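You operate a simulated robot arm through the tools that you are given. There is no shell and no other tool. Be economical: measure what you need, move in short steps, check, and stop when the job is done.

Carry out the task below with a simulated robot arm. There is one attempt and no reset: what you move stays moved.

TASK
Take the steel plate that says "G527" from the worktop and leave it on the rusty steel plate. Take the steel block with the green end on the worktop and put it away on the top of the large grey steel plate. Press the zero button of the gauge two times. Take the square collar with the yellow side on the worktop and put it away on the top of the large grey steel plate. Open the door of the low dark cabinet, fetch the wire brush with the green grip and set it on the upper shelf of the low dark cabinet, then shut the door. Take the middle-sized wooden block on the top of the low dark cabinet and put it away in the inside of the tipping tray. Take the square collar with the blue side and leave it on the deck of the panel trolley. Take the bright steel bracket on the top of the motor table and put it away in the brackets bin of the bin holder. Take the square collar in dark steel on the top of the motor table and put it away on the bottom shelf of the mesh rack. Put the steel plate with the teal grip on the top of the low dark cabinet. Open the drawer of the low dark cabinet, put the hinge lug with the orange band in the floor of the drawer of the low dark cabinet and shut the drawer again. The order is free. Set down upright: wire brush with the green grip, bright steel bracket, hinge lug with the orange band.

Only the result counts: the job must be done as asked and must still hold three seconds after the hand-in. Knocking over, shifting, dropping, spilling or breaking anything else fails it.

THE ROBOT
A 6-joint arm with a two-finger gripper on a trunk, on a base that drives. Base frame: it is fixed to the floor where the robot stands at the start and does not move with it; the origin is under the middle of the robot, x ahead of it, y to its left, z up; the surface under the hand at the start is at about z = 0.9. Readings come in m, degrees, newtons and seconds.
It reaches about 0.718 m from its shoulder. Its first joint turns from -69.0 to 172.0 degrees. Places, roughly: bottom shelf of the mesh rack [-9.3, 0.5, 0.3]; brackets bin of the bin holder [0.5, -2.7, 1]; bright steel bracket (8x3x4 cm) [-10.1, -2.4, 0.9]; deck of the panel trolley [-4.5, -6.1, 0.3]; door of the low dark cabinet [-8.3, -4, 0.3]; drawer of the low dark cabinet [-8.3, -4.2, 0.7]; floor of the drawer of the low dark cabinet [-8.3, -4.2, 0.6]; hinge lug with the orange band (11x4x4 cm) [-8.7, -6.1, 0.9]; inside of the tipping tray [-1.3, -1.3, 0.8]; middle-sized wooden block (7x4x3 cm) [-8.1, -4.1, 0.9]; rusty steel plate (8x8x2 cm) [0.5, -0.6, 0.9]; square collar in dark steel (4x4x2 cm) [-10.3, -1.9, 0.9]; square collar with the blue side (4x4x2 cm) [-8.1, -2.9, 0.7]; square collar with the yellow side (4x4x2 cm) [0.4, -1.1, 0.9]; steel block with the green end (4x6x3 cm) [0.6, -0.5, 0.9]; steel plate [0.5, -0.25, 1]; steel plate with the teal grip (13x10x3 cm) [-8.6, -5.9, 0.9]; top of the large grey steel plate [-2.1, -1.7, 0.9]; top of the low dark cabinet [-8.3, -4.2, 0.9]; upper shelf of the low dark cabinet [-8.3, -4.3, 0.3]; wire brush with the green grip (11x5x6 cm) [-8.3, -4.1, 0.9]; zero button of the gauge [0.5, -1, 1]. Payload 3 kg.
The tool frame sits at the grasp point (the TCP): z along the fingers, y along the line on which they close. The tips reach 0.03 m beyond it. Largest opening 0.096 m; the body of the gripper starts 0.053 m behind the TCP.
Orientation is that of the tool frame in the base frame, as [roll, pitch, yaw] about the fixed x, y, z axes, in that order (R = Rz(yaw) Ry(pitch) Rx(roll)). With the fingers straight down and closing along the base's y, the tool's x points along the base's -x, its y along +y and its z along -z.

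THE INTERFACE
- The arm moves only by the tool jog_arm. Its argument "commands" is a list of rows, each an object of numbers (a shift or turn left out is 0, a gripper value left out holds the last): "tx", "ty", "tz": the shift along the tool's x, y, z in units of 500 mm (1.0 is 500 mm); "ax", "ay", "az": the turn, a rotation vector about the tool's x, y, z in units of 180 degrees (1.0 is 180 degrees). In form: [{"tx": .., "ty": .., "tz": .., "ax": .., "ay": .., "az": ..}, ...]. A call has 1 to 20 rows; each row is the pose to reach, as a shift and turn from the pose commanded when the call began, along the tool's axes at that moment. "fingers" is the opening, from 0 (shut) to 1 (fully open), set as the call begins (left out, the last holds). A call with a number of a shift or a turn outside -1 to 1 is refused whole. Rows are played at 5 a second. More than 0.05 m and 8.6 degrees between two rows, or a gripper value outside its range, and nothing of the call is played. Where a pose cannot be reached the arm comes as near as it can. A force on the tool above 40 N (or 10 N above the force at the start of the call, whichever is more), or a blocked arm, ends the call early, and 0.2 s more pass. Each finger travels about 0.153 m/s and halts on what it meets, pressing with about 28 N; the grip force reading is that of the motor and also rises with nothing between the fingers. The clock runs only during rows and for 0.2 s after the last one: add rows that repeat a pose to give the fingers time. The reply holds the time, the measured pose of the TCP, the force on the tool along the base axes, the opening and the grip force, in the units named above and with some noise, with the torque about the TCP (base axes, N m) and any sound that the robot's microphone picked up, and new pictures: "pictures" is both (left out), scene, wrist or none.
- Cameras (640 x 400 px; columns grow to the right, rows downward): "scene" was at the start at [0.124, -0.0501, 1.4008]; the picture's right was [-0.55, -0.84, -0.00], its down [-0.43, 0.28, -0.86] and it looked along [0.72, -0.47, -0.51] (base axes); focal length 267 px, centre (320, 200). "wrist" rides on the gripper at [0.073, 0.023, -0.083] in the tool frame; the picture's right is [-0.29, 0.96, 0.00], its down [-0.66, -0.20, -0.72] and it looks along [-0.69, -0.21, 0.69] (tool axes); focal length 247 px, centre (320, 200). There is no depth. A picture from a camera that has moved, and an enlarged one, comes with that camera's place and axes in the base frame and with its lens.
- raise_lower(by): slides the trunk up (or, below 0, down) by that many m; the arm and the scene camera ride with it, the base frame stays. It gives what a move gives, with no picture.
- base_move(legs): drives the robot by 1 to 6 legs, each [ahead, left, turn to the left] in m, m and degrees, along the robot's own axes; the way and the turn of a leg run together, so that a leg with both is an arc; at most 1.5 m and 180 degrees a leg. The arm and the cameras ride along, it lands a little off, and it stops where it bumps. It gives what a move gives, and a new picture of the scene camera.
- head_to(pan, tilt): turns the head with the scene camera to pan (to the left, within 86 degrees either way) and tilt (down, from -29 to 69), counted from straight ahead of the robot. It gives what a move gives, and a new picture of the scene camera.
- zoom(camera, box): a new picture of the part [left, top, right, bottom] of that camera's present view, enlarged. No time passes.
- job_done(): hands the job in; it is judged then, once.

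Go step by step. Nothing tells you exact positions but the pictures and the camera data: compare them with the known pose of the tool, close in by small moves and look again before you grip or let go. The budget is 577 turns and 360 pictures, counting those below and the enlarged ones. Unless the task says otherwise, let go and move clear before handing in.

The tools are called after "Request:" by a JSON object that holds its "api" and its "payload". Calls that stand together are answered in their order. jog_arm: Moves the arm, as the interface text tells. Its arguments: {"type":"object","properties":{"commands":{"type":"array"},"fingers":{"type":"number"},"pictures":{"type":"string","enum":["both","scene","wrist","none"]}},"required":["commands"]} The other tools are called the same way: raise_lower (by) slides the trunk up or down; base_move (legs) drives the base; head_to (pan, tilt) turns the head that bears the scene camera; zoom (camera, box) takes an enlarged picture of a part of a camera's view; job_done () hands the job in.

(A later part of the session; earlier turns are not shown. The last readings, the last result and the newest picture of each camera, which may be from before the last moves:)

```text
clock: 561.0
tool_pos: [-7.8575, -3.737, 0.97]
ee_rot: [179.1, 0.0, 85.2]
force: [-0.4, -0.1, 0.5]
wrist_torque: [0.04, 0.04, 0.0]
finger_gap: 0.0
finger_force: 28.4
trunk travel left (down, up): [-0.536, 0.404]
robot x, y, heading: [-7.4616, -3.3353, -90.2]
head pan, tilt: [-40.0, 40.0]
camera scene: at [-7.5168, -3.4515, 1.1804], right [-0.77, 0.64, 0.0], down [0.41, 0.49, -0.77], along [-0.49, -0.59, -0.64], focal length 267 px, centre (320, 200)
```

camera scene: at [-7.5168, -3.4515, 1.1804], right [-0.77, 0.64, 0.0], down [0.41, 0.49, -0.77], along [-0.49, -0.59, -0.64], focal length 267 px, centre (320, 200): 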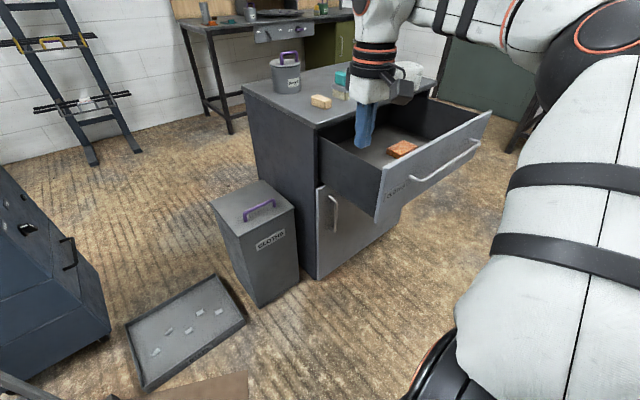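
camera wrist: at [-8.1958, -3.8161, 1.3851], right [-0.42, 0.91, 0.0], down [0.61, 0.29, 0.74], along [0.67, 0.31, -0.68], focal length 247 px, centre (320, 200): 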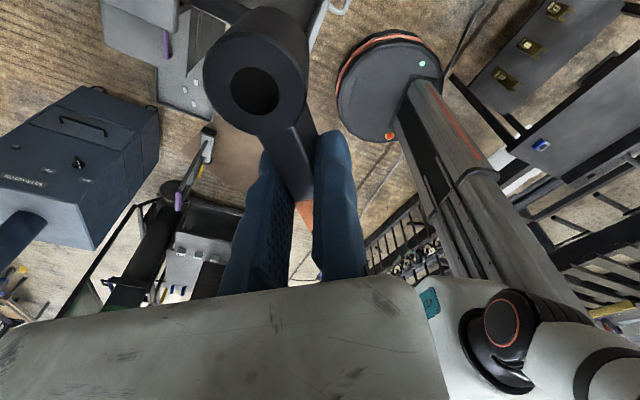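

Request:
{"api": "base_move", "payload": {"legs": [[-0.047, -0.382, 0.2]]}}

Request:
{"api": "raise_lower", "payload": {"by": -0.198}}

Request:
{"api": "base_move", "payload": {"legs": [[0.15, 0, 0]]}}

```text
clock: 563.4
tool_pos: [-8.2412, -3.6895, 0.9694]
ee_rot: [179.1, 0.0, 85.3]
force: [-0.4, -0.2, -0.6]
wrist_torque: [0.0, -0.01, -0.03]
finger_gap: 0.0
finger_force: 28.3
trunk travel left (down, up): [-0.536, 0.404]
robot x, y, heading: [-7.8432, -3.2841, -90.0]
head pan, tilt: [-40.0, 40.0]
camera scene: at [-7.9013, -3.4048, 1.1803], right [-0.77, 0.64, 0.0], down [0.41, 0.49, -0.77], along [-0.49, -0.59, -0.64], focal length 267 px, centre (320, 200)
```

scene: 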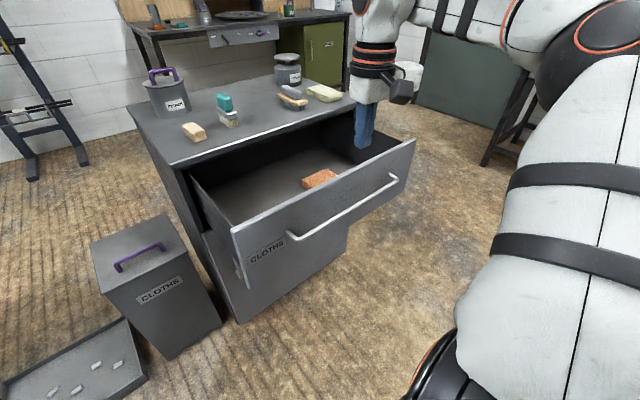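

```text
clock: 565.6
tool_pos: [-8.2408, -3.691, 0.772]
ee_rot: [179.1, 0.0, 85.2]
force: [-0.6, -0.2, -0.1]
wrist_torque: [0.02, -0.01, 0.01]
finger_gap: 0.0
finger_force: 27.9
trunk travel left (down, up): [-0.338, 0.602]
robot x, y, heading: [-7.8479, -3.2886, -90.0]
head pan, tilt: [-40.0, 40.0]
```

```text
clock: 566.9
tool_pos: [-8.2398, -3.8447, 0.7714]
ee_rot: [179.2, -0.1, 85.3]
force: [0.1, -0.1, 0.0]
wrist_torque: [0.03, -0.01, -0.02]
finger_gap: 0.0
finger_force: 32.9
trunk travel left (down, up): [-0.338, 0.602]
robot x, y, heading: [-7.8469, -3.4416, -90.1]
head pan, tilt: [-40.0, 40.0]
camera scene: at [-7.9004, -3.5577, 0.9823], right [-0.77, 0.64, 0.0], down [0.41, 0.49, -0.77], along [-0.49, -0.59, -0.64], focal length 267 px, centre (320, 200)
```

scene: 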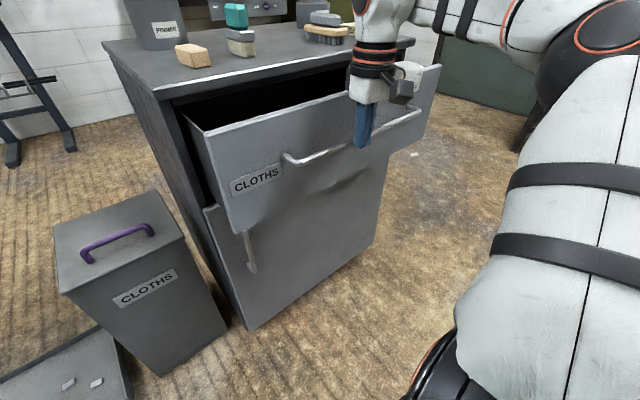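

Request:
{"api": "base_move", "payload": {"legs": [[0.1, 0, 0]]}}

Request:
{"api": "base_move", "payload": {"legs": [[0.03, 0, 0]]}}

```text
clock: 568.1
tool_pos: [-8.2396, -3.9435, 0.7711]
ee_rot: [179.0, 0.0, 85.3]
force: [-0.5, 0.1, -0.6]
wrist_torque: [0.06, 0.03, 0.0]
finger_gap: 0.0
finger_force: 32.8
trunk travel left (down, up): [-0.338, 0.602]
robot x, y, heading: [-7.8457, -3.5412, -90.1]
head pan, tilt: [-40.0, 40.0]
camera scene: at [-7.9001, -3.6585, 0.9823], right [-0.77, 0.64, 0.0], down [0.41, 0.49, -0.77], along [-0.49, -0.59, -0.64], focal length 267 px, centre (320, 200)
```

scene: 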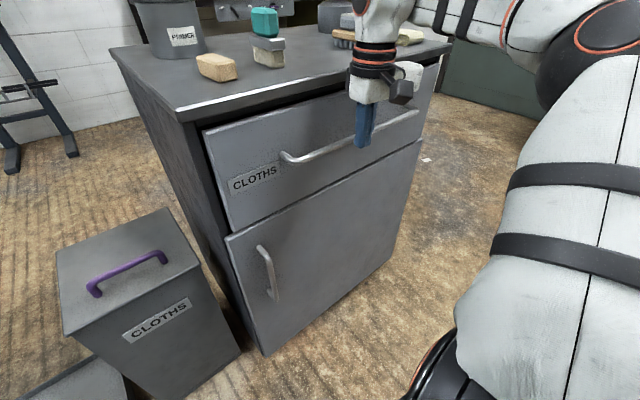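

```text
clock: 568.9
tool_pos: [-8.2388, -3.9548, 0.7724]
ee_rot: [179.0, -1.2, 85.2]
force: [1.5, 8.8, 1.5]
wrist_torque: [0.2, -0.11, 0.05]
finger_gap: 0.0003
finger_force: 32.6
trunk travel left (down, up): [-0.338, 0.602]
robot x, y, heading: [-7.842, -3.5618, -90.0]
head pan, tilt: [-40.0, 40.0]
stopped in leg 1: the force on the tool passed its limit at 60 N (the readings are from after the stop); the commanded pose is now the measured one
camera scene: at [-7.9001, -3.6744, 0.9825], right [-0.77, 0.64, 0.0], down [0.41, 0.49, -0.77], along [-0.49, -0.59, -0.64], focal length 267 px, centre (320, 200)
```

scene: 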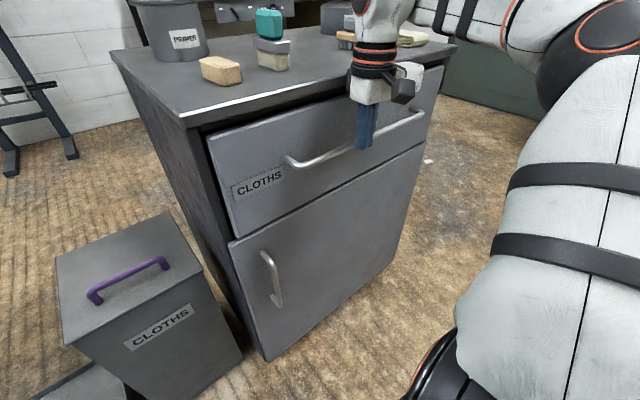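

Request:
{"api": "base_move", "payload": {"legs": [[-0.2, 0, 0]]}}

Request:
{"api": "zoom", "payload": {"camera": "scene", "box": [180, 60, 460, 360]}}

Request:
{"api": "jog_arm", "payload": {"commands": [{"ay": -0.046}, {"ay": -0.092}, {"ay": -0.138}, {"ay": -0.184}, {"ay": -0.2}], "pictures": "none"}}

```text
clock: 570.5
tool_pos: [-8.2394, -3.758, 0.7718]
ee_rot: [179.1, -1.2, 85.3]
force: [0.3, 0.1, 0.3]
wrist_torque: [-0.02, -0.01, 0.0]
finger_gap: 0.0002
finger_force: 33.2
trunk travel left (down, up): [-0.338, 0.602]
robot x, y, heading: [-7.8462, -3.364, -89.9]
head pan, tilt: [-40.0, 40.0]
camera scene: at [-7.9003, -3.4767, 0.9824], right [-0.77, 0.64, 0.0], down [0.41, 0.49, -0.77], along [-0.49, -0.59, -0.64], focal length 267 px, centre (320, 200)
```

scene: 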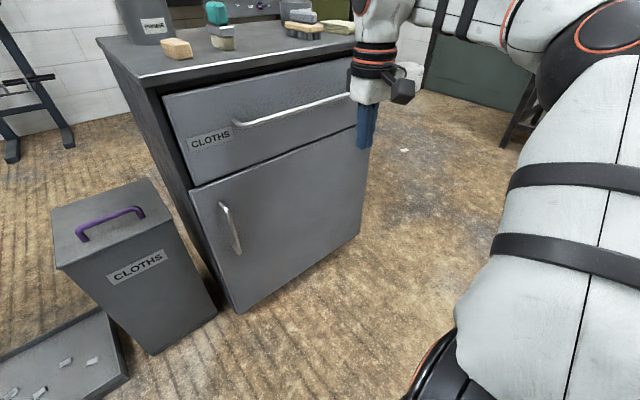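

```text
1.33 times, centred on (320, 210) of scene
camera zoom: at [-7.9003, -3.4767, 0.9824], right [-0.77, 0.64, 0.0], down [0.41, 0.49, -0.77], along [-0.49, -0.59, -0.64], focal length 356 px, centre (320, 187)
```

zoom: 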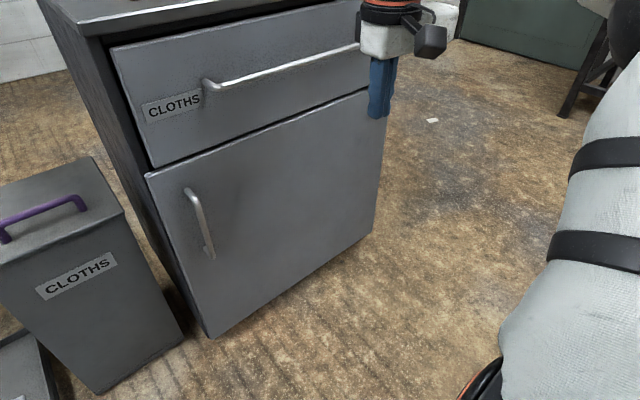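

```text
clock: 571.7
tool_pos: [-8.2849, -3.7908, 0.7956]
ee_rot: [178.9, 34.7, 85.0]
force: [0.0, 0.3, -0.5]
wrist_torque: [0.0, -0.01, 0.01]
finger_gap: 0.0
finger_force: 33.3
out of reach, approached as far as the arm can: row 2, 3, 4, 5
trunk travel left (down, up): [-0.338, 0.602]
robot x, y, heading: [-7.8429, -3.3607, -90.0]
head pan, tilt: [-40.0, 40.0]
```

Request:
{"api": "base_move", "payload": {"legs": [[0, 0.15, 0]]}}

Request:
{"api": "raise_lower", "payload": {"by": -0.31}}

Request:
{"api": "base_move", "payload": {"legs": [[0.15, 0, 0], [0.05, 0, 0]]}}

Request:
{"api": "head_to", "payload": {"pan": -25, "tilt": 30}}

```text
clock: 573.1
tool_pos: [-8.1333, -3.7907, 0.7962]
ee_rot: [179.0, 34.6, 84.9]
force: [0.0, 0.5, 0.0]
wrist_torque: [-0.01, -0.03, 0.0]
finger_gap: 0.0
finger_force: 32.2
trunk travel left (down, up): [-0.338, 0.602]
robot x, y, heading: [-7.6944, -3.3631, -90.0]
head pan, tilt: [-40.0, 40.0]
camera scene: at [-7.7494, -3.4771, 0.9824], right [-0.77, 0.64, 0.0], down [0.41, 0.49, -0.77], along [-0.49, -0.59, -0.64], focal length 267 px, centre (320, 200)
```

scene: 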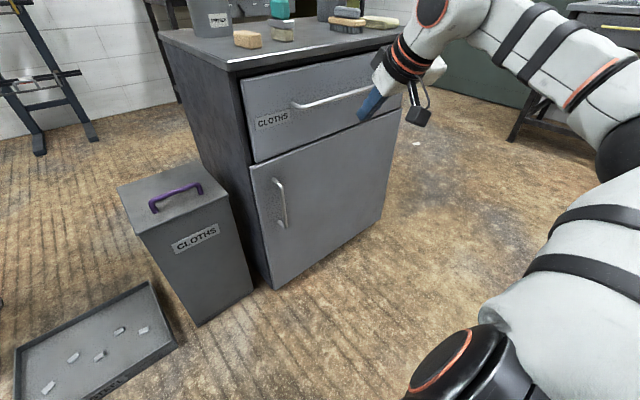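

```text
clock: 576.2
tool_pos: [-8.133, -3.7913, 0.4862]
ee_rot: [178.8, 34.7, 84.9]
force: [-0.5, 0.7, 0.6]
wrist_torque: [0.03, -0.01, 0.0]
finger_gap: 0.0001
finger_force: 33.2
trunk travel left (down, up): [-0.028, 0.912]
robot x, y, heading: [-7.6924, -3.3615, -90.1]
head pan, tilt: [-40.0, 40.0]
```

```text
clock: 578.2
tool_pos: [-8.1336, -3.9831, 0.4851]
ee_rot: [179.0, 33.8, 84.9]
force: [1.1, 3.9, 1.1]
wrist_torque: [0.08, -0.01, 0.03]
finger_gap: 0.0
finger_force: 32.8
trunk travel left (down, up): [-0.028, 0.912]
robot x, y, heading: [-7.6907, -3.5572, -90.2]
head pan, tilt: [-40.0, 40.0]
stopped in leg 2: the force on the tool passed its limit at 59 N (the readings are from after the stop); the commanded pose is now the measured one
camera scene: at [-7.7499, -3.6727, 0.6724], right [-0.77, 0.64, 0.0], down [0.41, 0.49, -0.77], along [-0.49, -0.59, -0.64], focal length 267 px, centre (320, 200)
```

scene: 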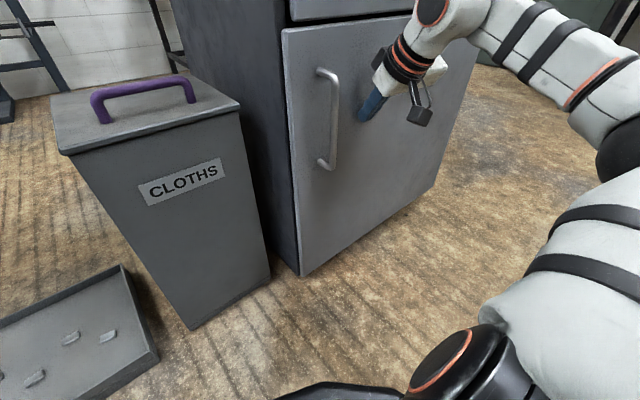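

```text
clock: 578.9
tool_pos: [-8.1335, -3.9826, 0.4852]
ee_rot: [178.9, 33.8, 85.0]
force: [0.2, 5.5, 1.3]
wrist_torque: [0.06, 0.04, 0.0]
finger_gap: 0.0001
finger_force: 33.3
trunk travel left (down, up): [-0.028, 0.912]
robot x, y, heading: [-7.6959, -3.5562, -90.2]
head pan, tilt: [-25.0, 30.0]
camera scene: at [-7.7335, -3.6894, 0.6878], right [-0.91, 0.42, 0.0], down [0.21, 0.45, -0.87], along [-0.37, -0.78, -0.5], focal length 267 px, centre (320, 200)
```

scene: 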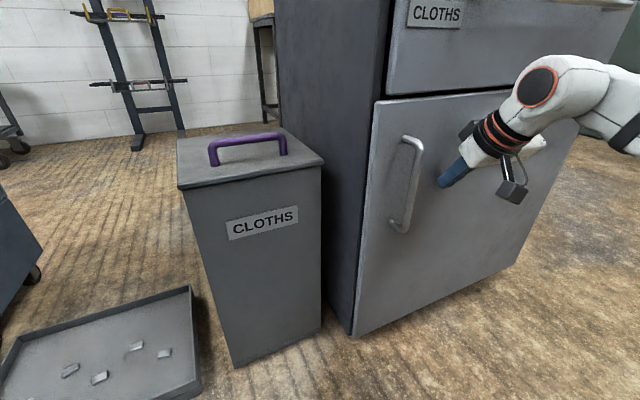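

Door and drawer are shut. I must be sparing with pictures now. Straightening the hand, raising, and driving to the paint table for the teal-grip plate.

Request:
{"api": "jog_arm", "payload": {"commands": [{"tz": -0.06}, {"tz": -0.14}], "pictures": "none"}}

Request:
{"api": "raise_lower", "payload": {"by": 0.4}}

Request:
{"api": "jog_arm", "payload": {"commands": [{"ay": 0.046}, {"ay": 0.092}, {"ay": 0.138}, {"ay": 0.184}, {"ay": 0.188}], "fingers": 1, "pictures": "none"}}

Request:
{"api": "raise_lower", "payload": {"by": 0.2}}

```text
clock: 579.5
tool_pos: [-8.1319, -3.9446, 0.5422]
ee_rot: [178.9, 33.7, 84.9]
force: [0.0, 0.2, 0.2]
wrist_torque: [-0.02, -0.05, -0.02]
finger_gap: 0.0001
finger_force: 33.1
trunk travel left (down, up): [-0.028, 0.912]
robot x, y, heading: [-7.6931, -3.5594, -90.4]
head pan, tilt: [-25.0, 30.0]
```

```text
clock: 581.7
tool_pos: [-8.1322, -3.9428, 0.7587]
ee_rot: [179.1, 32.2, 85.3]
force: [-0.9, 2.9, -3.1]
wrist_torque: [-0.35, -0.13, -0.02]
finger_gap: 0.0
finger_force: 33.4
trunk travel left (down, up): [-0.251, 0.689]
robot x, y, heading: [-7.6947, -3.5593, -90.4]
head pan, tilt: [-25.0, 30.0]
stopped: the force on the tool passed its limit at 59 N (the readings are from after the stop); the commanded pose is now the measured one
```

```text
clock: 582.9
tool_pos: [-8.1303, -3.9444, 0.7591]
ee_rot: [179.3, -1.6, 85.9]
force: [-0.6, 0.6, 0.3]
wrist_torque: [0.0, 0.01, -0.02]
finger_gap: 0.0961
finger_force: 0.1
trunk travel left (down, up): [-0.251, 0.689]
robot x, y, heading: [-7.6946, -3.5569, -90.3]
head pan, tilt: [-25.0, 30.0]
```

```text
clock: 585.0
tool_pos: [-8.1306, -3.9434, 0.9588]
ee_rot: [179.2, -1.5, 85.8]
force: [-0.7, 0.4, -0.3]
wrist_torque: [-0.01, -0.03, 0.0]
finger_gap: 0.0962
finger_force: 0.1
trunk travel left (down, up): [-0.451, 0.489]
robot x, y, heading: [-7.6925, -3.5565, -90.0]
head pan, tilt: [-25.0, 30.0]
```

The fingers brushed the drawer handle while rising; I'll check the drawer in the next driving picture.

Request:
{"api": "raise_lower", "payload": {"by": 0.1}}

Request:
{"api": "base_move", "payload": {"legs": [[-0.25, 0, 0]]}}

```text
clock: 586.4
tool_pos: [-8.1316, -3.9434, 1.0587]
ee_rot: [179.2, -1.5, 85.8]
force: [-0.4, 0.2, 0.2]
wrist_torque: [-0.02, -0.02, 0.02]
finger_gap: 0.0961
finger_force: 0.0
trunk travel left (down, up): [-0.551, 0.389]
robot x, y, heading: [-7.6929, -3.555, -89.9]
head pan, tilt: [-25.0, 30.0]
```

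```text
clock: 588.2
tool_pos: [-8.1303, -3.6947, 1.0601]
ee_rot: [179.2, -1.5, 85.8]
force: [0.4, 0.0, 0.3]
wrist_torque: [-0.03, 0.0, 0.0]
finger_gap: 0.0959
finger_force: 0.1
trunk travel left (down, up): [-0.551, 0.389]
robot x, y, heading: [-7.69, -3.307, -90.1]
head pan, tilt: [-25.0, 30.0]
camera scene: at [-7.7331, -3.4402, 1.2104], right [-0.91, 0.42, 0.0], down [0.21, 0.45, -0.87], along [-0.37, -0.78, -0.5], focal length 267 px, centre (320, 200)
```

scene: 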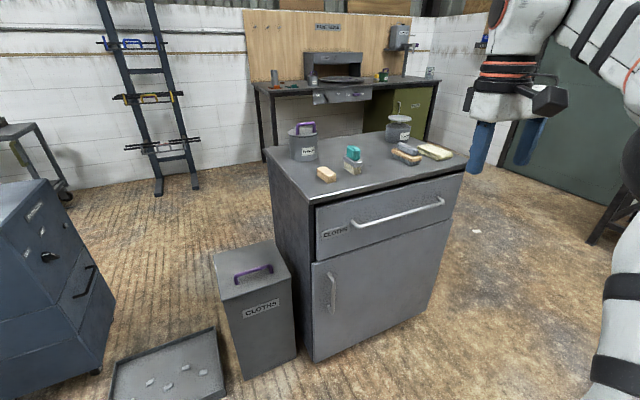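

Drawer and door are shut. Driving to the paint table.

Request:
{"api": "base_move", "payload": {"legs": [[0, -1.5, 0], [1.5, 0, 0], [0.4, 0, 0], [0, 1.04, 0], [0.25, 0, 0]]}}

Request:
{"api": "jog_arm", "payload": {"commands": [{"az": -0.023, "ay": 0.008}, {"az": -0.023, "ay": 0.008}], "pictures": "wrist"}}

```text
clock: 611.1
tool_pos: [-8.6537, -5.8493, 1.058]
ee_rot: [179.2, -1.5, 84.8]
force: [0.7, -0.3, -0.3]
wrist_torque: [0.0, 0.03, 0.02]
finger_gap: 0.096
finger_force: 0.1
trunk travel left (down, up): [-0.551, 0.389]
robot x, y, heading: [-8.2077, -5.473, -90.8]
head pan, tilt: [-25.0, 30.0]
camera scene: at [-8.2523, -5.6032, 1.2103], right [-0.9, 0.44, 0.0], down [0.22, 0.45, -0.87], along [-0.38, -0.78, -0.5], focal length 267 px, centre (320, 200)
```

scene: 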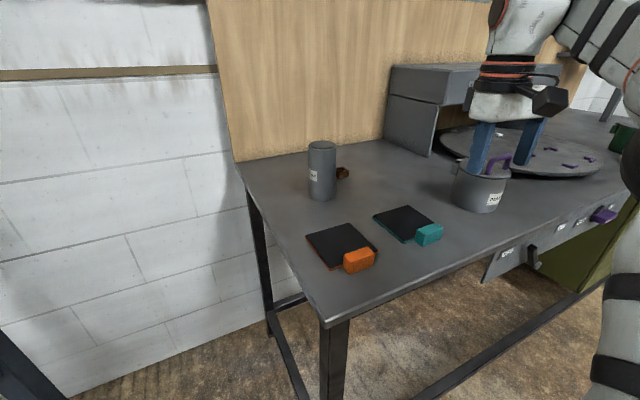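

```text
clock: 611.7
tool_pos: [-8.6546, -5.8491, 1.0595]
ee_rot: [179.1, -2.9, 89.0]
force: [-0.2, 0.0, -1.0]
wrist_torque: [0.02, -0.01, -0.01]
finger_gap: 0.0961
finger_force: 0.0
trunk travel left (down, up): [-0.551, 0.389]
robot x, y, heading: [-8.2125, -5.4672, -90.9]
head pan, tilt: [-25.0, 30.0]
camera wrist: at [-8.6333, -5.7802, 1.1462], right [0.95, -0.31, 0.0], down [-0.23, -0.69, 0.68], along [-0.21, -0.65, -0.73], focal length 247 px, centre (320, 200)
```

wrist: 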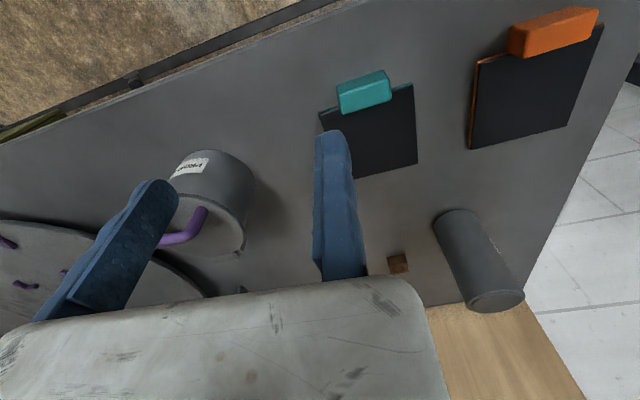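

Grip spans x -8.642..-8.595 at y≈-5.874. Positioning and descending, then closing (gap should read ~0.047).

Request:
{"api": "jog_arm", "payload": {"commands": [{"ty": 0.07, "tx": -0.03, "ay": -0.008}, {"ty": 0.139, "tx": -0.053, "ay": -0.016}, {"ty": 0.139, "tx": -0.053, "tz": 0.08, "ay": -0.016}, {"ty": 0.139, "tx": -0.053, "tz": 0.16, "ay": -0.016}, {"ty": 0.139, "tx": -0.053, "tz": 0.23, "ay": -0.016}, {"ty": 0.139, "tx": -0.053, "tz": 0.29, "ay": -0.016}, {"ty": 0.139, "tx": -0.053, "tz": 0.29, "ay": -0.016}], "pictures": "none"}}

Request:
{"api": "jog_arm", "payload": {"commands": [{}, {}, {}, {}], "fingers": 0, "pictures": "none"}}

```text
clock: 613.3
tool_pos: [-8.5819, -5.869, 0.9149]
ee_rot: [179.1, 0.0, 88.9]
force: [0.2, 0.5, -0.4]
wrist_torque: [-0.01, 0.01, 0.02]
finger_gap: 0.0959
finger_force: 0.2
trunk travel left (down, up): [-0.551, 0.389]
robot x, y, heading: [-8.2091, -5.4729, -91.2]
head pan, tilt: [-25.0, 30.0]
```

```text
clock: 614.3
tool_pos: [-8.5836, -5.8683, 0.9129]
ee_rot: [179.2, 0.0, 88.9]
force: [-2.2, 0.2, 0.7]
wrist_torque: [-0.11, 0.5, -0.27]
finger_gap: 0.0501
finger_force: 28.4
trunk travel left (down, up): [-0.551, 0.389]
robot x, y, heading: [-8.2099, -5.4701, -91.5]
head pan, tilt: [-25.0, 30.0]
```

Request:
{"api": "raise_lower", "payload": {"by": 0.12}}

Request:
{"api": "jog_arm", "payload": {"commands": [{}], "pictures": "scene"}}

```text
clock: 615.8
tool_pos: [-8.5828, -5.8695, 1.0319]
ee_rot: [179.0, 0.0, 88.9]
force: [-0.1, 0.3, -8.6]
wrist_torque: [0.53, -0.23, 0.04]
finger_gap: 0.05
finger_force: 27.9
trunk travel left (down, up): [-0.671, 0.269]
robot x, y, heading: [-8.2072, -5.4696, -91.3]
head pan, tilt: [-25.0, 30.0]
```

```text
clock: 616.2
tool_pos: [-8.5843, -5.8706, 1.0326]
ee_rot: [179.0, -0.1, 88.9]
force: [-0.2, 0.0, -8.6]
wrist_torque: [0.47, -0.24, 0.0]
finger_gap: 0.0501
finger_force: 28.0
trunk travel left (down, up): [-0.671, 0.269]
robot x, y, heading: [-8.207, -5.4745, -91.0]
head pan, tilt: [-25.0, 30.0]
camera scene: at [-8.2535, -5.604, 1.3301], right [-0.9, 0.44, 0.0], down [0.22, 0.45, -0.87], along [-0.38, -0.78, -0.5], focal length 267 px, centre (320, 200)
```

scene: 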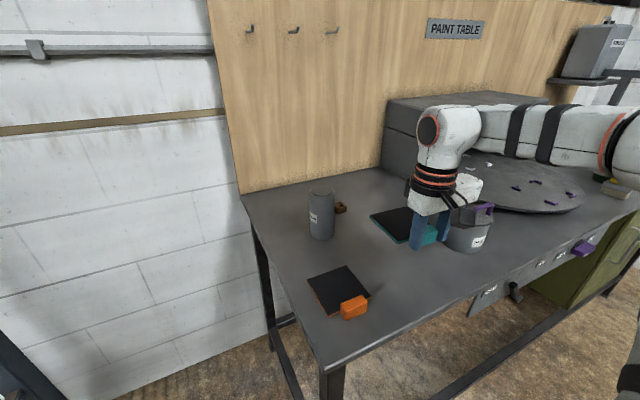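

The plate is held level. Raising and driving round to the cabinet front.

Request:
{"api": "raise_lower", "payload": {"by": 0.08}}

Request:
{"api": "base_move", "payload": {"legs": [[-0.25, 0, 0], [0, -1.0, 0], [-1.5, 0, 0], [-0.3, 0, 0], [0, 1.0, 0], [0, 0, 31]]}}

```text
clock: 617.4
tool_pos: [-8.5833, -5.8703, 1.1142]
ee_rot: [178.9, 0.0, 88.8]
force: [-0.7, 1.0, -8.7]
wrist_torque: [0.46, -0.23, -0.02]
finger_gap: 0.0499
finger_force: 28.0
trunk travel left (down, up): [-0.751, 0.189]
robot x, y, heading: [-8.2106, -5.4719, -91.4]
head pan, tilt: [-25.0, 30.0]
```

```text
clock: 639.0
tool_pos: [-8.2762, -3.9596, 1.113]
ee_rot: [178.9, -0.1, 119.0]
force: [0.5, -0.3, -8.4]
wrist_torque: [0.52, 0.08, 0.0]
finger_gap: 0.0499
finger_force: 27.9
trunk travel left (down, up): [-0.751, 0.189]
robot x, y, heading: [-8.1532, -3.4235, -60.9]
head pan, tilt: [-25.0, 30.0]
camera scene: at [-8.1258, -3.5626, 1.4101], right [-1.0, -0.07, 0.0], down [-0.03, 0.5, -0.87], along [0.06, -0.86, -0.5], focal length 267 px, centre (320, 200)
```

scene: 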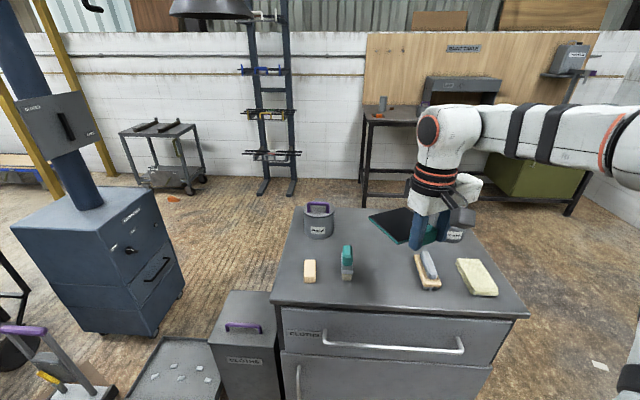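

Request:
{"api": "jog_arm", "payload": {"commands": [{"tx": -0.05}, {"tx": -0.1}], "pictures": "none"}}

Request:
{"api": "base_move", "payload": {"legs": [[0.197, -0.145, 0]]}}

Request:
{"api": "raise_lower", "payload": {"by": -0.175}}

```text
clock: 639.6
tool_pos: [-8.2509, -4.005, 1.1107]
ee_rot: [179.0, -0.1, 119.0]
force: [-0.3, 0.2, -9.3]
wrist_torque: [0.55, 0.07, 0.0]
finger_gap: 0.0497
finger_force: 28.4
trunk travel left (down, up): [-0.751, 0.189]
robot x, y, heading: [-8.1543, -3.4255, -61.0]
head pan, tilt: [-25.0, 30.0]
```

```text
clock: 641.4
tool_pos: [-8.2818, -4.2476, 1.1137]
ee_rot: [178.9, -0.1, 119.2]
force: [0.4, 0.4, -8.3]
wrist_torque: [0.52, 0.02, -0.01]
finger_gap: 0.05
finger_force: 27.6
trunk travel left (down, up): [-0.751, 0.189]
robot x, y, heading: [-8.1842, -3.6699, -61.1]
head pan, tilt: [-25.0, 30.0]
camera scene: at [-8.1554, -3.8063, 1.4102], right [-1.0, -0.07, 0.0], down [-0.04, 0.5, -0.87], along [0.06, -0.86, -0.5], focal length 267 px, centre (320, 200)
```

scene: 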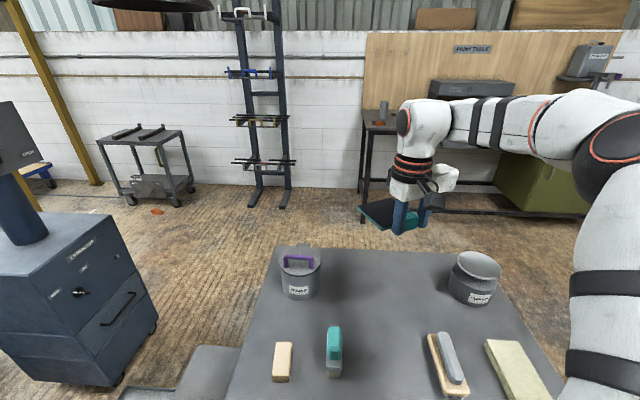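

```text
clock: 643.4
tool_pos: [-8.2817, -4.2465, 0.9369]
ee_rot: [179.0, -0.1, 119.3]
force: [-0.6, -0.4, -9.1]
wrist_torque: [0.48, 0.04, -0.01]
finger_gap: 0.0498
finger_force: 28.1
trunk travel left (down, up): [-0.576, 0.364]
robot x, y, heading: [-8.1823, -3.6743, -60.9]
head pan, tilt: [-25.0, 30.0]
```

Request:
{"api": "raise_lower", "payload": {"by": -0.016}}

Request:
{"api": "raise_lower", "payload": {"by": -0.006}}

Request:
{"api": "raise_lower", "payload": {"by": -0.006}}

```text
clock: 644.0
tool_pos: [-8.2814, -4.248, 0.9218]
ee_rot: [179.1, -0.1, 119.2]
force: [0.3, -0.4, -8.7]
wrist_torque: [0.52, 0.03, 0.0]
finger_gap: 0.0498
finger_force: 28.4
trunk travel left (down, up): [-0.56, 0.38]
robot x, y, heading: [-8.1797, -3.6715, -60.8]
head pan, tilt: [-25.0, 30.0]
```

```text
clock: 644.6
tool_pos: [-8.2809, -4.2479, 0.9154]
ee_rot: [179.0, -0.1, 119.2]
force: [0.3, 0.3, -7.8]
wrist_torque: [0.5, 0.03, 0.0]
finger_gap: 0.0497
finger_force: 27.6
trunk travel left (down, up): [-0.554, 0.386]
robot x, y, heading: [-8.1847, -3.6697, -60.9]
head pan, tilt: [-25.0, 30.0]
```

```text
clock: 645.1
tool_pos: [-8.2813, -4.247, 0.9085]
ee_rot: [179.0, -0.2, 119.2]
force: [-1.4, 0.4, -8.2]
wrist_torque: [0.54, 0.03, 0.02]
finger_gap: 0.0497
finger_force: 27.8
trunk travel left (down, up): [-0.548, 0.392]
robot x, y, heading: [-8.1851, -3.674, -61.1]
head pan, tilt: [-25.0, 30.0]
```

Request:
{"api": "raise_lower", "payload": {"by": -0.006}}

Request:
{"api": "raise_lower", "payload": {"by": -0.005}}

Request:
{"api": "raise_lower", "payload": {"by": -0.004}}

```text
clock: 645.7
tool_pos: [-8.2806, -4.2476, 0.9032]
ee_rot: [179.0, -0.1, 119.3]
force: [-0.5, 0.3, -9.0]
wrist_torque: [0.54, 0.04, -0.04]
finger_gap: 0.0499
finger_force: 28.2
trunk travel left (down, up): [-0.542, 0.398]
robot x, y, heading: [-8.1807, -3.6691, -60.9]
head pan, tilt: [-25.0, 30.0]
```

```text
clock: 646.2
tool_pos: [-8.2813, -4.2469, 0.8992]
ee_rot: [179.0, -0.1, 119.2]
force: [-0.7, 0.7, -8.6]
wrist_torque: [0.53, 0.08, 0.0]
finger_gap: 0.0498
finger_force: 28.3
trunk travel left (down, up): [-0.537, 0.403]
robot x, y, heading: [-8.1856, -3.6681, -61.0]
head pan, tilt: [-25.0, 30.0]
```

```text
clock: 646.7
tool_pos: [-8.2811, -4.2465, 0.896]
ee_rot: [179.1, 0.1, 119.2]
force: [-1.4, -3.3, 1.4]
wrist_torque: [-1.05, 0.17, -0.06]
finger_gap: 0.0499
finger_force: 27.6
trunk travel left (down, up): [-0.533, 0.407]
robot x, y, heading: [-8.1843, -3.6703, -60.8]
head pan, tilt: [-25.0, 30.0]
```

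Contact. Lowering a touch more, releasing and lifting.

Request:
{"api": "raise_lower", "payload": {"by": -0.003}}

Request:
{"api": "jog_arm", "payload": {"commands": [{}, {}, {"ty": 0.008}, {"ty": 0.008, "tz": -0.05}, {"ty": 0.008, "tz": -0.13}, {"ty": 0.008, "tz": -0.21}], "fingers": 0.75, "pictures": "none"}}

Request:
{"api": "raise_lower", "payload": {"by": 0.1}}

Request:
{"api": "base_move", "payload": {"legs": [[-0.2, 0.1, 0], [0, 0, -29]]}}

```text
clock: 647.3
tool_pos: [-8.282, -4.246, 0.8949]
ee_rot: [179.2, 0.2, 119.2]
force: [-3.1, -7.8, 15.4]
wrist_torque: [-0.54, 1.03, 0.11]
finger_gap: 0.0498
finger_force: 28.1
trunk travel left (down, up): [-0.53, 0.41]
robot x, y, heading: [-8.1886, -3.6728, -60.7]
head pan, tilt: [-25.0, 30.0]
```

```text
clock: 648.7
tool_pos: [-8.2788, -4.2445, 0.9975]
ee_rot: [178.9, -0.1, 119.2]
force: [1.1, -0.2, 0.2]
wrist_torque: [-0.04, 0.02, 0.01]
finger_gap: 0.072
finger_force: 0.1
trunk travel left (down, up): [-0.53, 0.41]
robot x, y, heading: [-8.1857, -3.6665, -60.9]
head pan, tilt: [-25.0, 30.0]
```

```text
clock: 650.0
tool_pos: [-8.2794, -4.2445, 1.0968]
ee_rot: [179.0, 0.0, 119.1]
force: [0.1, 0.4, -0.1]
wrist_torque: [0.0, -0.01, -0.03]
finger_gap: 0.0721
finger_force: 0.1
trunk travel left (down, up): [-0.63, 0.31]
robot x, y, heading: [-8.1856, -3.6711, -60.7]
head pan, tilt: [-25.0, 30.0]
```

```text
clock: 653.1
tool_pos: [-8.555, -3.9015, 1.0972]
ee_rot: [178.9, -0.1, 90.3]
force: [-1.2, 0.0, -0.3]
wrist_torque: [0.01, 0.01, -0.03]
finger_gap: 0.0719
finger_force: 0.1
trunk travel left (down, up): [-0.63, 0.31]
robot x, y, heading: [-8.1943, -3.4447, -89.9]
head pan, tilt: [-25.0, 30.0]
camera scene: at [-8.2336, -3.5778, 1.2894], right [-0.91, 0.42, 0.0], down [0.21, 0.45, -0.87], along [-0.36, -0.79, -0.5], focal length 267 px, centre (320, 200)
```

scene: 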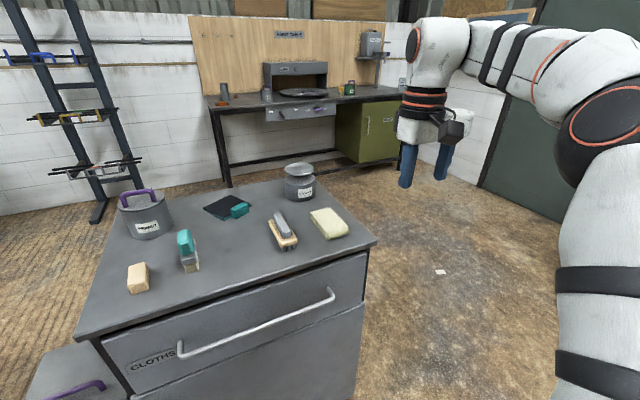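

The plate is on the cabinet top. Next the blue-sided collar on the low grey table: turning to face +y and looking with the wrist camera.

Request:
{"api": "base_move", "payload": {"legs": [[0, 0, 90], [0, 0, 90], [0.065, 0.296, 0]]}}

Request:
{"api": "raise_lower", "payload": {"by": -0.2}}

Request:
{"api": "jog_arm", "payload": {"commands": [{}], "fingers": 0.8, "pictures": "wrist"}}

```text
clock: 662.8
tool_pos: [-8.1179, -2.9256, 1.0965]
ee_rot: [179.1, -0.1, -90.8]
force: [-0.2, -0.1, 0.1]
wrist_torque: [-0.02, 0.0, 0.02]
finger_gap: 0.0719
finger_force: 0.1
trunk travel left (down, up): [-0.63, 0.31]
robot x, y, heading: [-8.488, -3.3701, 89.2]
head pan, tilt: [-25.0, 30.0]
camera scene: at [-8.4489, -3.2447, 1.2893], right [0.9, -0.44, 0.0], down [-0.22, -0.45, -0.87], along [0.38, 0.78, -0.5], focal length 267 px, centre (320, 200)
```

scene: 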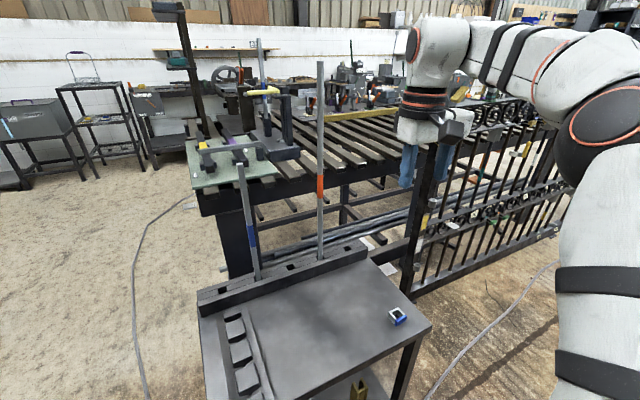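

```text
clock: 665.0
tool_pos: [-8.1173, -2.9271, 0.8966]
ee_rot: [179.1, 0.0, -90.7]
force: [0.6, 0.3, 0.6]
wrist_torque: [0.02, 0.01, 0.0]
finger_gap: 0.072
finger_force: 0.1
trunk travel left (down, up): [-0.43, 0.51]
robot x, y, heading: [-8.4898, -3.3767, 89.0]
head pan, tilt: [-25.0, 30.0]
```

```text
clock: 665.4
tool_pos: [-8.117, -2.9268, 0.8976]
ee_rot: [179.1, -0.1, -90.8]
force: [0.1, 0.3, 0.2]
wrist_torque: [0.04, 0.0, 0.0]
finger_gap: 0.0767
finger_force: 0.1
trunk travel left (down, up): [-0.43, 0.51]
robot x, y, heading: [-8.4858, -3.3775, 89.4]
head pan, tilt: [-25.0, 30.0]
camera wrist: at [-8.1415, -2.9994, 0.9805], right [-0.95, 0.31, 0.02], down [0.22, 0.66, 0.72], along [0.21, 0.69, -0.69], focal length 247 px, centre (320, 200)
```

wrist: 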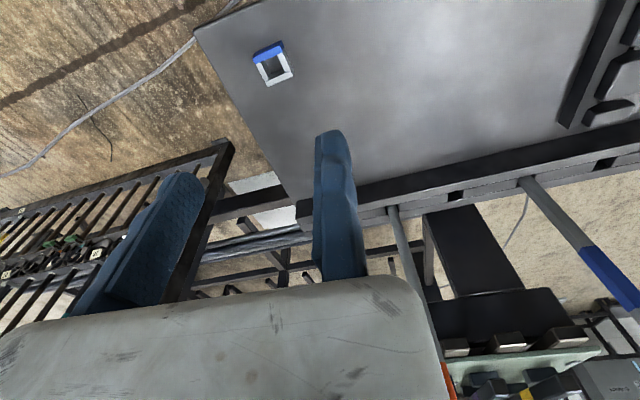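

Request:
{"api": "jog_arm", "payload": {"commands": [{"tx": -0.01, "ty": -0.052}], "pictures": "none"}}

Request:
{"api": "raise_lower", "payload": {"by": -0.16}}

Request:
{"api": "jog_arm", "payload": {"commands": [{}], "pictures": "wrist"}}

```text
clock: 665.8
tool_pos: [-8.0903, -2.9216, 0.8959]
ee_rot: [178.9, -0.1, -90.8]
force: [-0.3, -0.6, -0.9]
wrist_torque: [-0.03, 0.02, 0.0]
finger_gap: 0.0769
finger_force: 0.0
trunk travel left (down, up): [-0.43, 0.51]
robot x, y, heading: [-8.4903, -3.3798, 88.9]
head pan, tilt: [-25.0, 30.0]
```

```text
clock: 667.6
tool_pos: [-8.093, -2.9207, 0.7375]
ee_rot: [178.9, 0.0, -90.8]
force: [0.1, -0.1, -0.2]
wrist_torque: [-0.02, 0.01, 0.02]
finger_gap: 0.0768
finger_force: 0.0
trunk travel left (down, up): [-0.27, 0.67]
robot x, y, heading: [-8.4841, -3.3719, 88.9]
head pan, tilt: [-25.0, 30.0]
```

```text
clock: 668.0
tool_pos: [-8.0924, -2.9222, 0.7371]
ee_rot: [179.0, 0.0, -90.8]
force: [-0.4, 0.2, -0.7]
wrist_torque: [0.02, -0.02, 0.02]
finger_gap: 0.0769
finger_force: 0.0
trunk travel left (down, up): [-0.27, 0.67]
robot x, y, heading: [-8.4922, -3.3729, 89.0]
head pan, tilt: [-25.0, 30.0]
camera wrist: at [-8.116, -2.995, 0.82], right [-0.95, 0.31, 0.02], down [0.22, 0.66, 0.72], along [0.21, 0.69, -0.69], focal length 247 px, centre (320, 200)
```

wrist: 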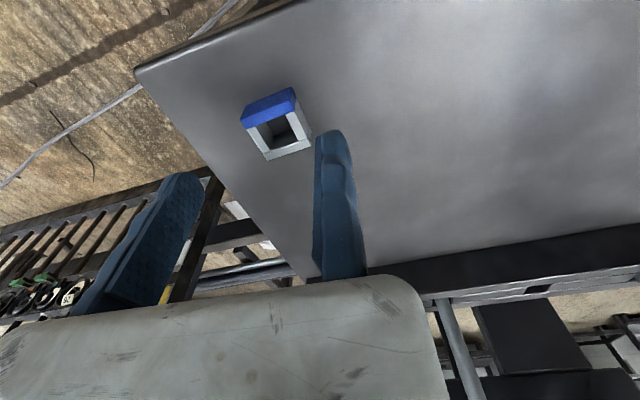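

Request:
{"api": "raise_lower", "payload": {"by": -0.028}}

Request:
{"api": "raise_lower", "payload": {"by": -0.01}}

Request:
{"api": "raise_lower", "payload": {"by": -0.008}}

Request:
{"api": "jog_arm", "payload": {"commands": [{}, {}, {}, {}, {}], "fingers": 0, "pictures": "wrist"}}

```text
clock: 668.7
tool_pos: [-8.0934, -2.9222, 0.7092]
ee_rot: [178.9, 0.0, -90.8]
force: [-0.9, 0.6, 0.2]
wrist_torque: [-0.01, 0.02, -0.02]
finger_gap: 0.0769
finger_force: 0.0
trunk travel left (down, up): [-0.242, 0.698]
robot x, y, heading: [-8.4914, -3.3796, 88.9]
head pan, tilt: [-25.0, 30.0]
```

```text
clock: 669.3
tool_pos: [-8.0929, -2.9221, 0.6986]
ee_rot: [179.0, 0.1, -90.8]
force: [0.9, 0.6, -0.6]
wrist_torque: [0.02, -0.02, 0.02]
finger_gap: 0.0769
finger_force: 0.0
trunk travel left (down, up): [-0.232, 0.708]
robot x, y, heading: [-8.4891, -3.3735, 89.1]
head pan, tilt: [-25.0, 30.0]
```

```text
clock: 669.9
tool_pos: [-8.093, -2.9226, 0.691]
ee_rot: [179.0, 0.0, -90.8]
force: [0.7, 1.2, 4.2]
wrist_torque: [0.03, -0.3, 0.1]
finger_gap: 0.0774
finger_force: 0.4
trunk travel left (down, up): [-0.224, 0.716]
robot x, y, heading: [-8.4896, -3.3783, 89.3]
head pan, tilt: [-25.0, 30.0]
```

```text
clock: 671.1
tool_pos: [-8.092, -2.9216, 0.6899]
ee_rot: [179.2, 0.0, -90.8]
force: [0.7, -0.4, 0.1]
wrist_torque: [-0.02, -0.02, -0.02]
finger_gap: 0.0336
finger_force: 28.0
trunk travel left (down, up): [-0.224, 0.716]
robot x, y, heading: [-8.4884, -3.3745, 88.8]
head pan, tilt: [-25.0, 30.0]
camera wrist: at [-8.1161, -2.995, 0.774], right [-0.95, 0.31, 0.02], down [0.22, 0.66, 0.72], along [0.21, 0.69, -0.69], focal length 247 px, centre (320, 200)
```

wrist: 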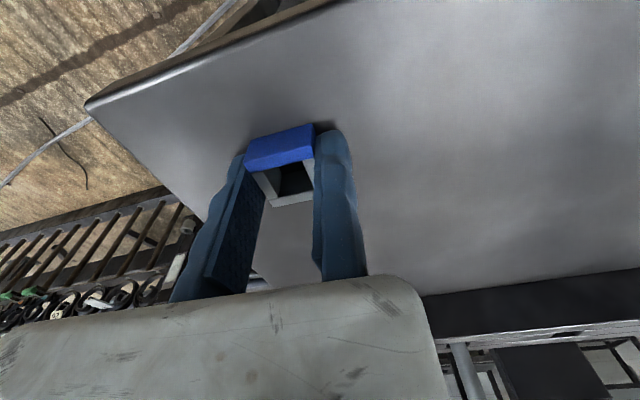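

Collar gripped. Raising high and driving east along the corridor (y≈-3.0), then south toward the panel trolley.

Request:
{"api": "raise_lower", "payload": {"by": 0.4}}

Request:
{"api": "raise_lower", "payload": {"by": 0.16}}

Request:
{"api": "base_move", "payload": {"legs": [[0, 0, -89], [1.4, 0.36, 0], [1.45, 0, 0]]}}

```text
clock: 674.9
tool_pos: [-8.0923, -2.9216, 1.0902]
ee_rot: [179.0, -0.1, -90.8]
force: [-0.3, -0.6, -1.1]
wrist_torque: [-0.02, 0.04, 0.02]
finger_gap: 0.0339
finger_force: 28.2
trunk travel left (down, up): [-0.624, 0.316]
robot x, y, heading: [-8.4849, -3.3795, 88.8]
head pan, tilt: [-25.0, 30.0]
```

```text
clock: 676.7
tool_pos: [-8.0927, -2.9213, 1.2509]
ee_rot: [179.1, 0.0, -90.9]
force: [0.4, 0.4, -1.0]
wrist_torque: [-0.06, 0.02, -0.01]
finger_gap: 0.0334
finger_force: 28.4
trunk travel left (down, up): [-0.784, 0.156]
robot x, y, heading: [-8.4903, -3.3759, 89.3]
head pan, tilt: [-25.0, 30.0]
```

```text
clock: 694.5
tool_pos: [-5.1786, -3.4025, 1.2501]
ee_rot: [178.9, 0.0, -179.3]
force: [0.2, 1.0, -1.3]
wrist_torque: [0.01, -0.03, 0.02]
finger_gap: 0.0337
finger_force: 28.3
trunk travel left (down, up): [-0.784, 0.156]
robot x, y, heading: [-5.643, -3.0217, 0.5]
head pan, tilt: [-25.0, 30.0]
camera scene: at [-5.5119, -3.0571, 1.4433], right [-0.41, -0.91, 0.0], down [-0.46, 0.21, -0.87], along [0.79, -0.36, -0.5], focal length 267 px, centre (320, 200)
```

scene: 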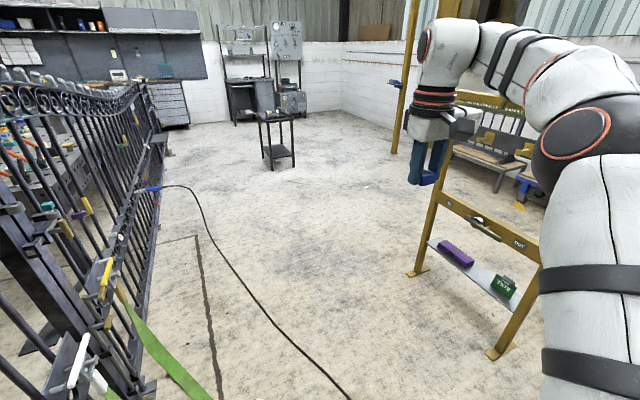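

A yellow frame stands at x -5.15..-4.48, y≈-4.27; I'll pass it on its east side at x≈-3.85 and then look at the trolley.

Request:
{"api": "base_move", "payload": {"legs": [[1.5, 0, 0], [0.3, 0, 0], [0, 0, -90.5], [1.4, 0, 0]]}}

```text
clock: 714.0
tool_pos: [-4.2461, -4.8637, 1.2503]
ee_rot: [179.0, -0.1, 89.4]
force: [-0.2, -1.1, -1.3]
wrist_torque: [-0.03, -0.03, 0.0]
finger_gap: 0.0335
finger_force: 27.3
trunk travel left (down, up): [-0.784, 0.156]
robot x, y, heading: [-3.853, -4.4063, -90.7]
head pan, tilt: [-25.0, 30.0]
camera scene: at [-3.8946, -4.5406, 1.4433], right [-0.9, 0.43, 0.0], down [0.22, 0.45, -0.87], along [-0.38, -0.78, -0.5], focal length 267 px, centre (320, 200)
```

scene: 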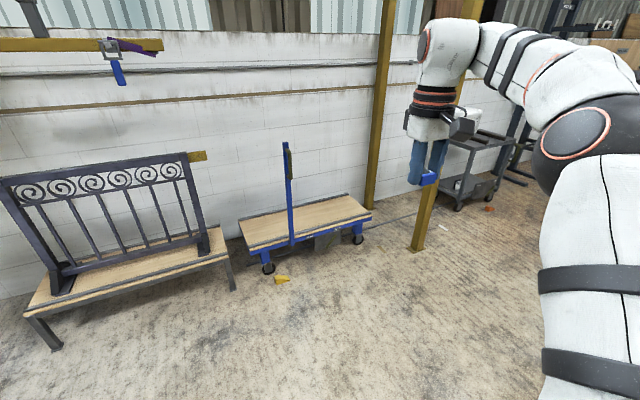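

The trolley deck spans x -4.05..-5.02, y -5.95..-6.3, with a post at (-4.32,-5.87). I'll set the collar at its right part (x≈-4.86).

Request:
{"api": "base_move", "payload": {"legs": [[0.7, 0, 0.7], [0, -0.604, 0], [0.3, 0, 0]]}}

Request:
{"api": "raise_lower", "payload": {"by": -0.4}}

Request:
{"api": "raise_lower", "payload": {"by": -0.34}}

Request:
{"api": "zoom", "payload": {"camera": "scene", "box": [0, 0, 639, 399]}}

```text
clock: 722.5
tool_pos: [-4.8533, -5.8592, 1.2514]
ee_rot: [179.0, 0.0, 89.7]
force: [0.5, 0.0, -1.0]
wrist_torque: [-0.02, 0.0, 0.03]
finger_gap: 0.034
finger_force: 27.9
trunk travel left (down, up): [-0.784, 0.156]
robot x, y, heading: [-4.4616, -5.4064, -90.4]
head pan, tilt: [-25.0, 30.0]
camera scene: at [-4.5038, -5.5341, 1.4434], right [-0.9, 0.43, 0.0], down [0.21, 0.45, -0.87], along [-0.37, -0.78, -0.5], focal length 267 px, centre (320, 200)
```

scene: 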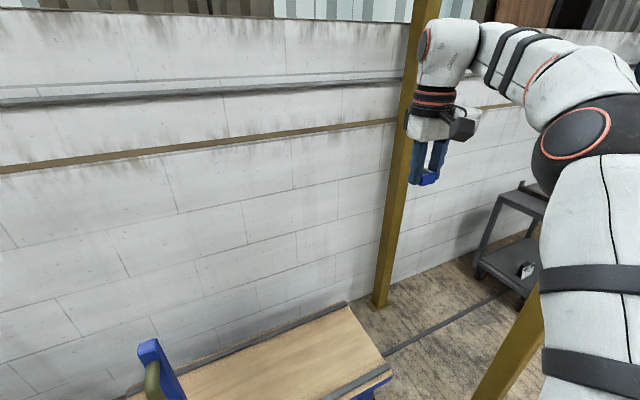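

```text
clock: 726.3
tool_pos: [-4.8544, -5.8601, 0.8502]
ee_rot: [178.9, 0.0, 89.8]
force: [-0.3, -0.2, -0.6]
wrist_torque: [0.04, -0.05, -0.03]
finger_gap: 0.0336
finger_force: 28.0
trunk travel left (down, up): [-0.384, 0.556]
robot x, y, heading: [-4.4649, -5.4011, -90.2]
head pan, tilt: [-25.0, 30.0]
```

```text
clock: 729.6
tool_pos: [-4.8536, -5.8599, 0.51]
ee_rot: [179.0, -0.1, 89.7]
force: [0.6, 0.7, -1.0]
wrist_torque: [-0.02, -0.01, 0.02]
finger_gap: 0.0335
finger_force: 28.3
trunk travel left (down, up): [-0.044, 0.896]
robot x, y, heading: [-4.4628, -5.4009, -90.4]
head pan, tilt: [-25.0, 30.0]
```

```text
1.00 times, centred on (320, 200) of scene (not enlarged: the box is as wide or as high as the picture)
camera zoom: at [-4.5037, -5.5348, 0.7033], right [-0.9, 0.43, 0.0], down [0.21, 0.45, -0.87], along [-0.37, -0.78, -0.5], focal length 268 px, centre (320, 200)
```

zoom: 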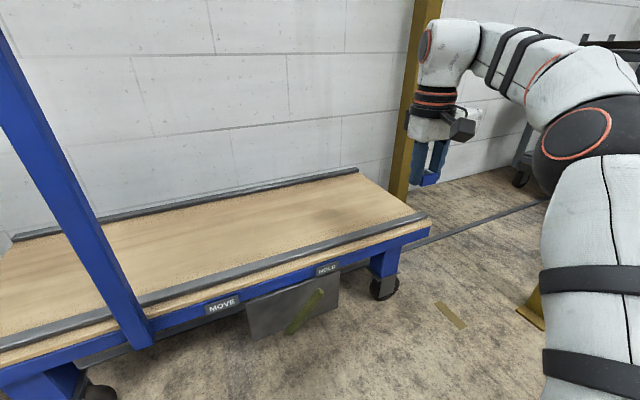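

Request:
{"api": "base_move", "payload": {"legs": [[0.19, 0, 0]]}}

Request:
{"api": "jog_arm", "payload": {"commands": [{"tx": -0.06, "tz": 0.06}, {"tx": -0.12, "tz": 0.12}, {"tx": -0.12, "tz": 0.2}, {"tx": -0.12, "tz": 0.26}, {"tx": -0.12, "tz": 0.28}], "pictures": "scene"}}

```text
clock: 731.2
tool_pos: [-4.8555, -6.0481, 0.5104]
ee_rot: [179.0, 0.0, 89.5]
force: [0.1, -0.3, -1.3]
wrist_torque: [0.0, -0.02, -0.01]
finger_gap: 0.0338
finger_force: 27.6
trunk travel left (down, up): [-0.044, 0.896]
robot x, y, heading: [-4.4621, -5.5947, -90.4]
head pan, tilt: [-25.0, 30.0]
camera scene: at [-4.5053, -5.724, 0.7033], right [-0.9, 0.43, 0.0], down [0.22, 0.45, -0.87], along [-0.37, -0.78, -0.5], focal length 267 px, centre (320, 200)
```

scene: 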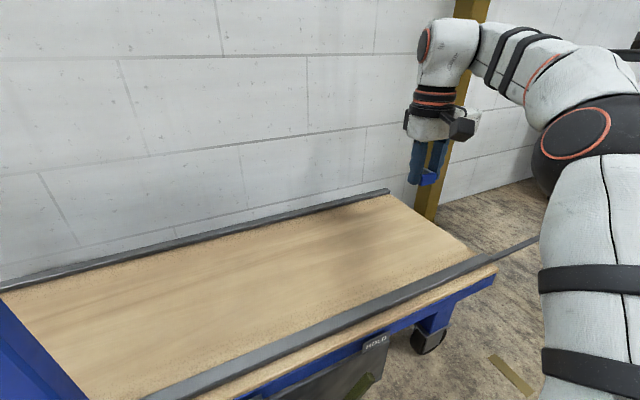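

```text
clock: 732.4
tool_pos: [-4.8524, -6.1092, 0.3712]
ee_rot: [179.2, 0.0, 89.6]
force: [0.3, 0.5, -1.4]
wrist_torque: [-0.01, 0.0, 0.03]
finger_gap: 0.0335
finger_force: 28.0
out of reach, approached as far as the arm can: row 2, 3
trunk travel left (down, up): [-0.044, 0.896]
robot x, y, heading: [-4.4651, -5.5943, -90.3]
head pan, tilt: [-25.0, 30.0]
camera scene: at [-4.5053, -5.724, 0.7033], right [-0.9, 0.43, 0.0], down [0.22, 0.45, -0.87], along [-0.37, -0.78, -0.5], focal length 267 px, centre (320, 200)
```

scene: 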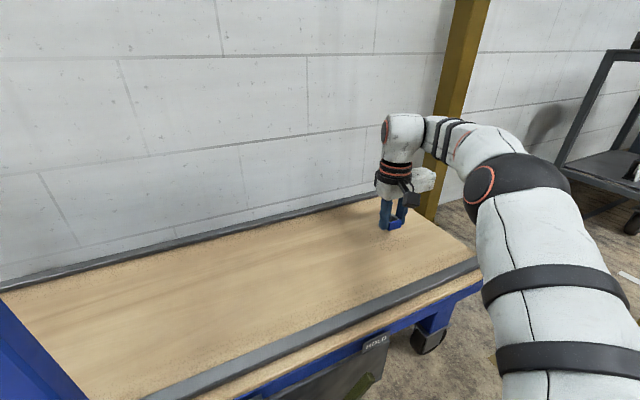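

Request:
{"api": "jog_arm", "payload": {"commands": [{"tz": 0.02}, {"tz": 0.036}], "pictures": "none"}}

Request:
{"api": "jog_arm", "payload": {"commands": [{"tz": 0.006}, {"tz": 0.012}], "pictures": "none"}}

Request:
{"api": "jog_arm", "payload": {"commands": [{"tz": 0.006}, {"tz": 0.012}], "pictures": "none"}}

```text
clock: 733.0
tool_pos: [-4.8528, -6.1091, 0.3525]
ee_rot: [179.0, -0.1, 89.6]
force: [-0.6, -0.5, -1.9]
wrist_torque: [0.01, -0.02, -0.02]
finger_gap: 0.0336
finger_force: 27.6
trunk travel left (down, up): [-0.044, 0.896]
robot x, y, heading: [-4.4645, -5.5915, -90.6]
head pan, tilt: [-25.0, 30.0]
```

```text
clock: 733.6
tool_pos: [-4.853, -6.1084, 0.3462]
ee_rot: [179.0, 0.0, 89.6]
force: [0.1, -0.2, -1.0]
wrist_torque: [-0.01, -0.01, 0.0]
finger_gap: 0.0337
finger_force: 27.6
trunk travel left (down, up): [-0.044, 0.896]
robot x, y, heading: [-4.4646, -5.5947, -90.6]
head pan, tilt: [-25.0, 30.0]
```

```text
clock: 734.2
tool_pos: [-4.8523, -6.1082, 0.34]
ee_rot: [179.1, -0.1, 89.5]
force: [-0.7, 0.1, -1.4]
wrist_torque: [0.01, -0.03, 0.05]
finger_gap: 0.0336
finger_force: 27.7
trunk travel left (down, up): [-0.044, 0.896]
robot x, y, heading: [-4.4656, -5.5906, -90.6]
head pan, tilt: [-25.0, 30.0]
```

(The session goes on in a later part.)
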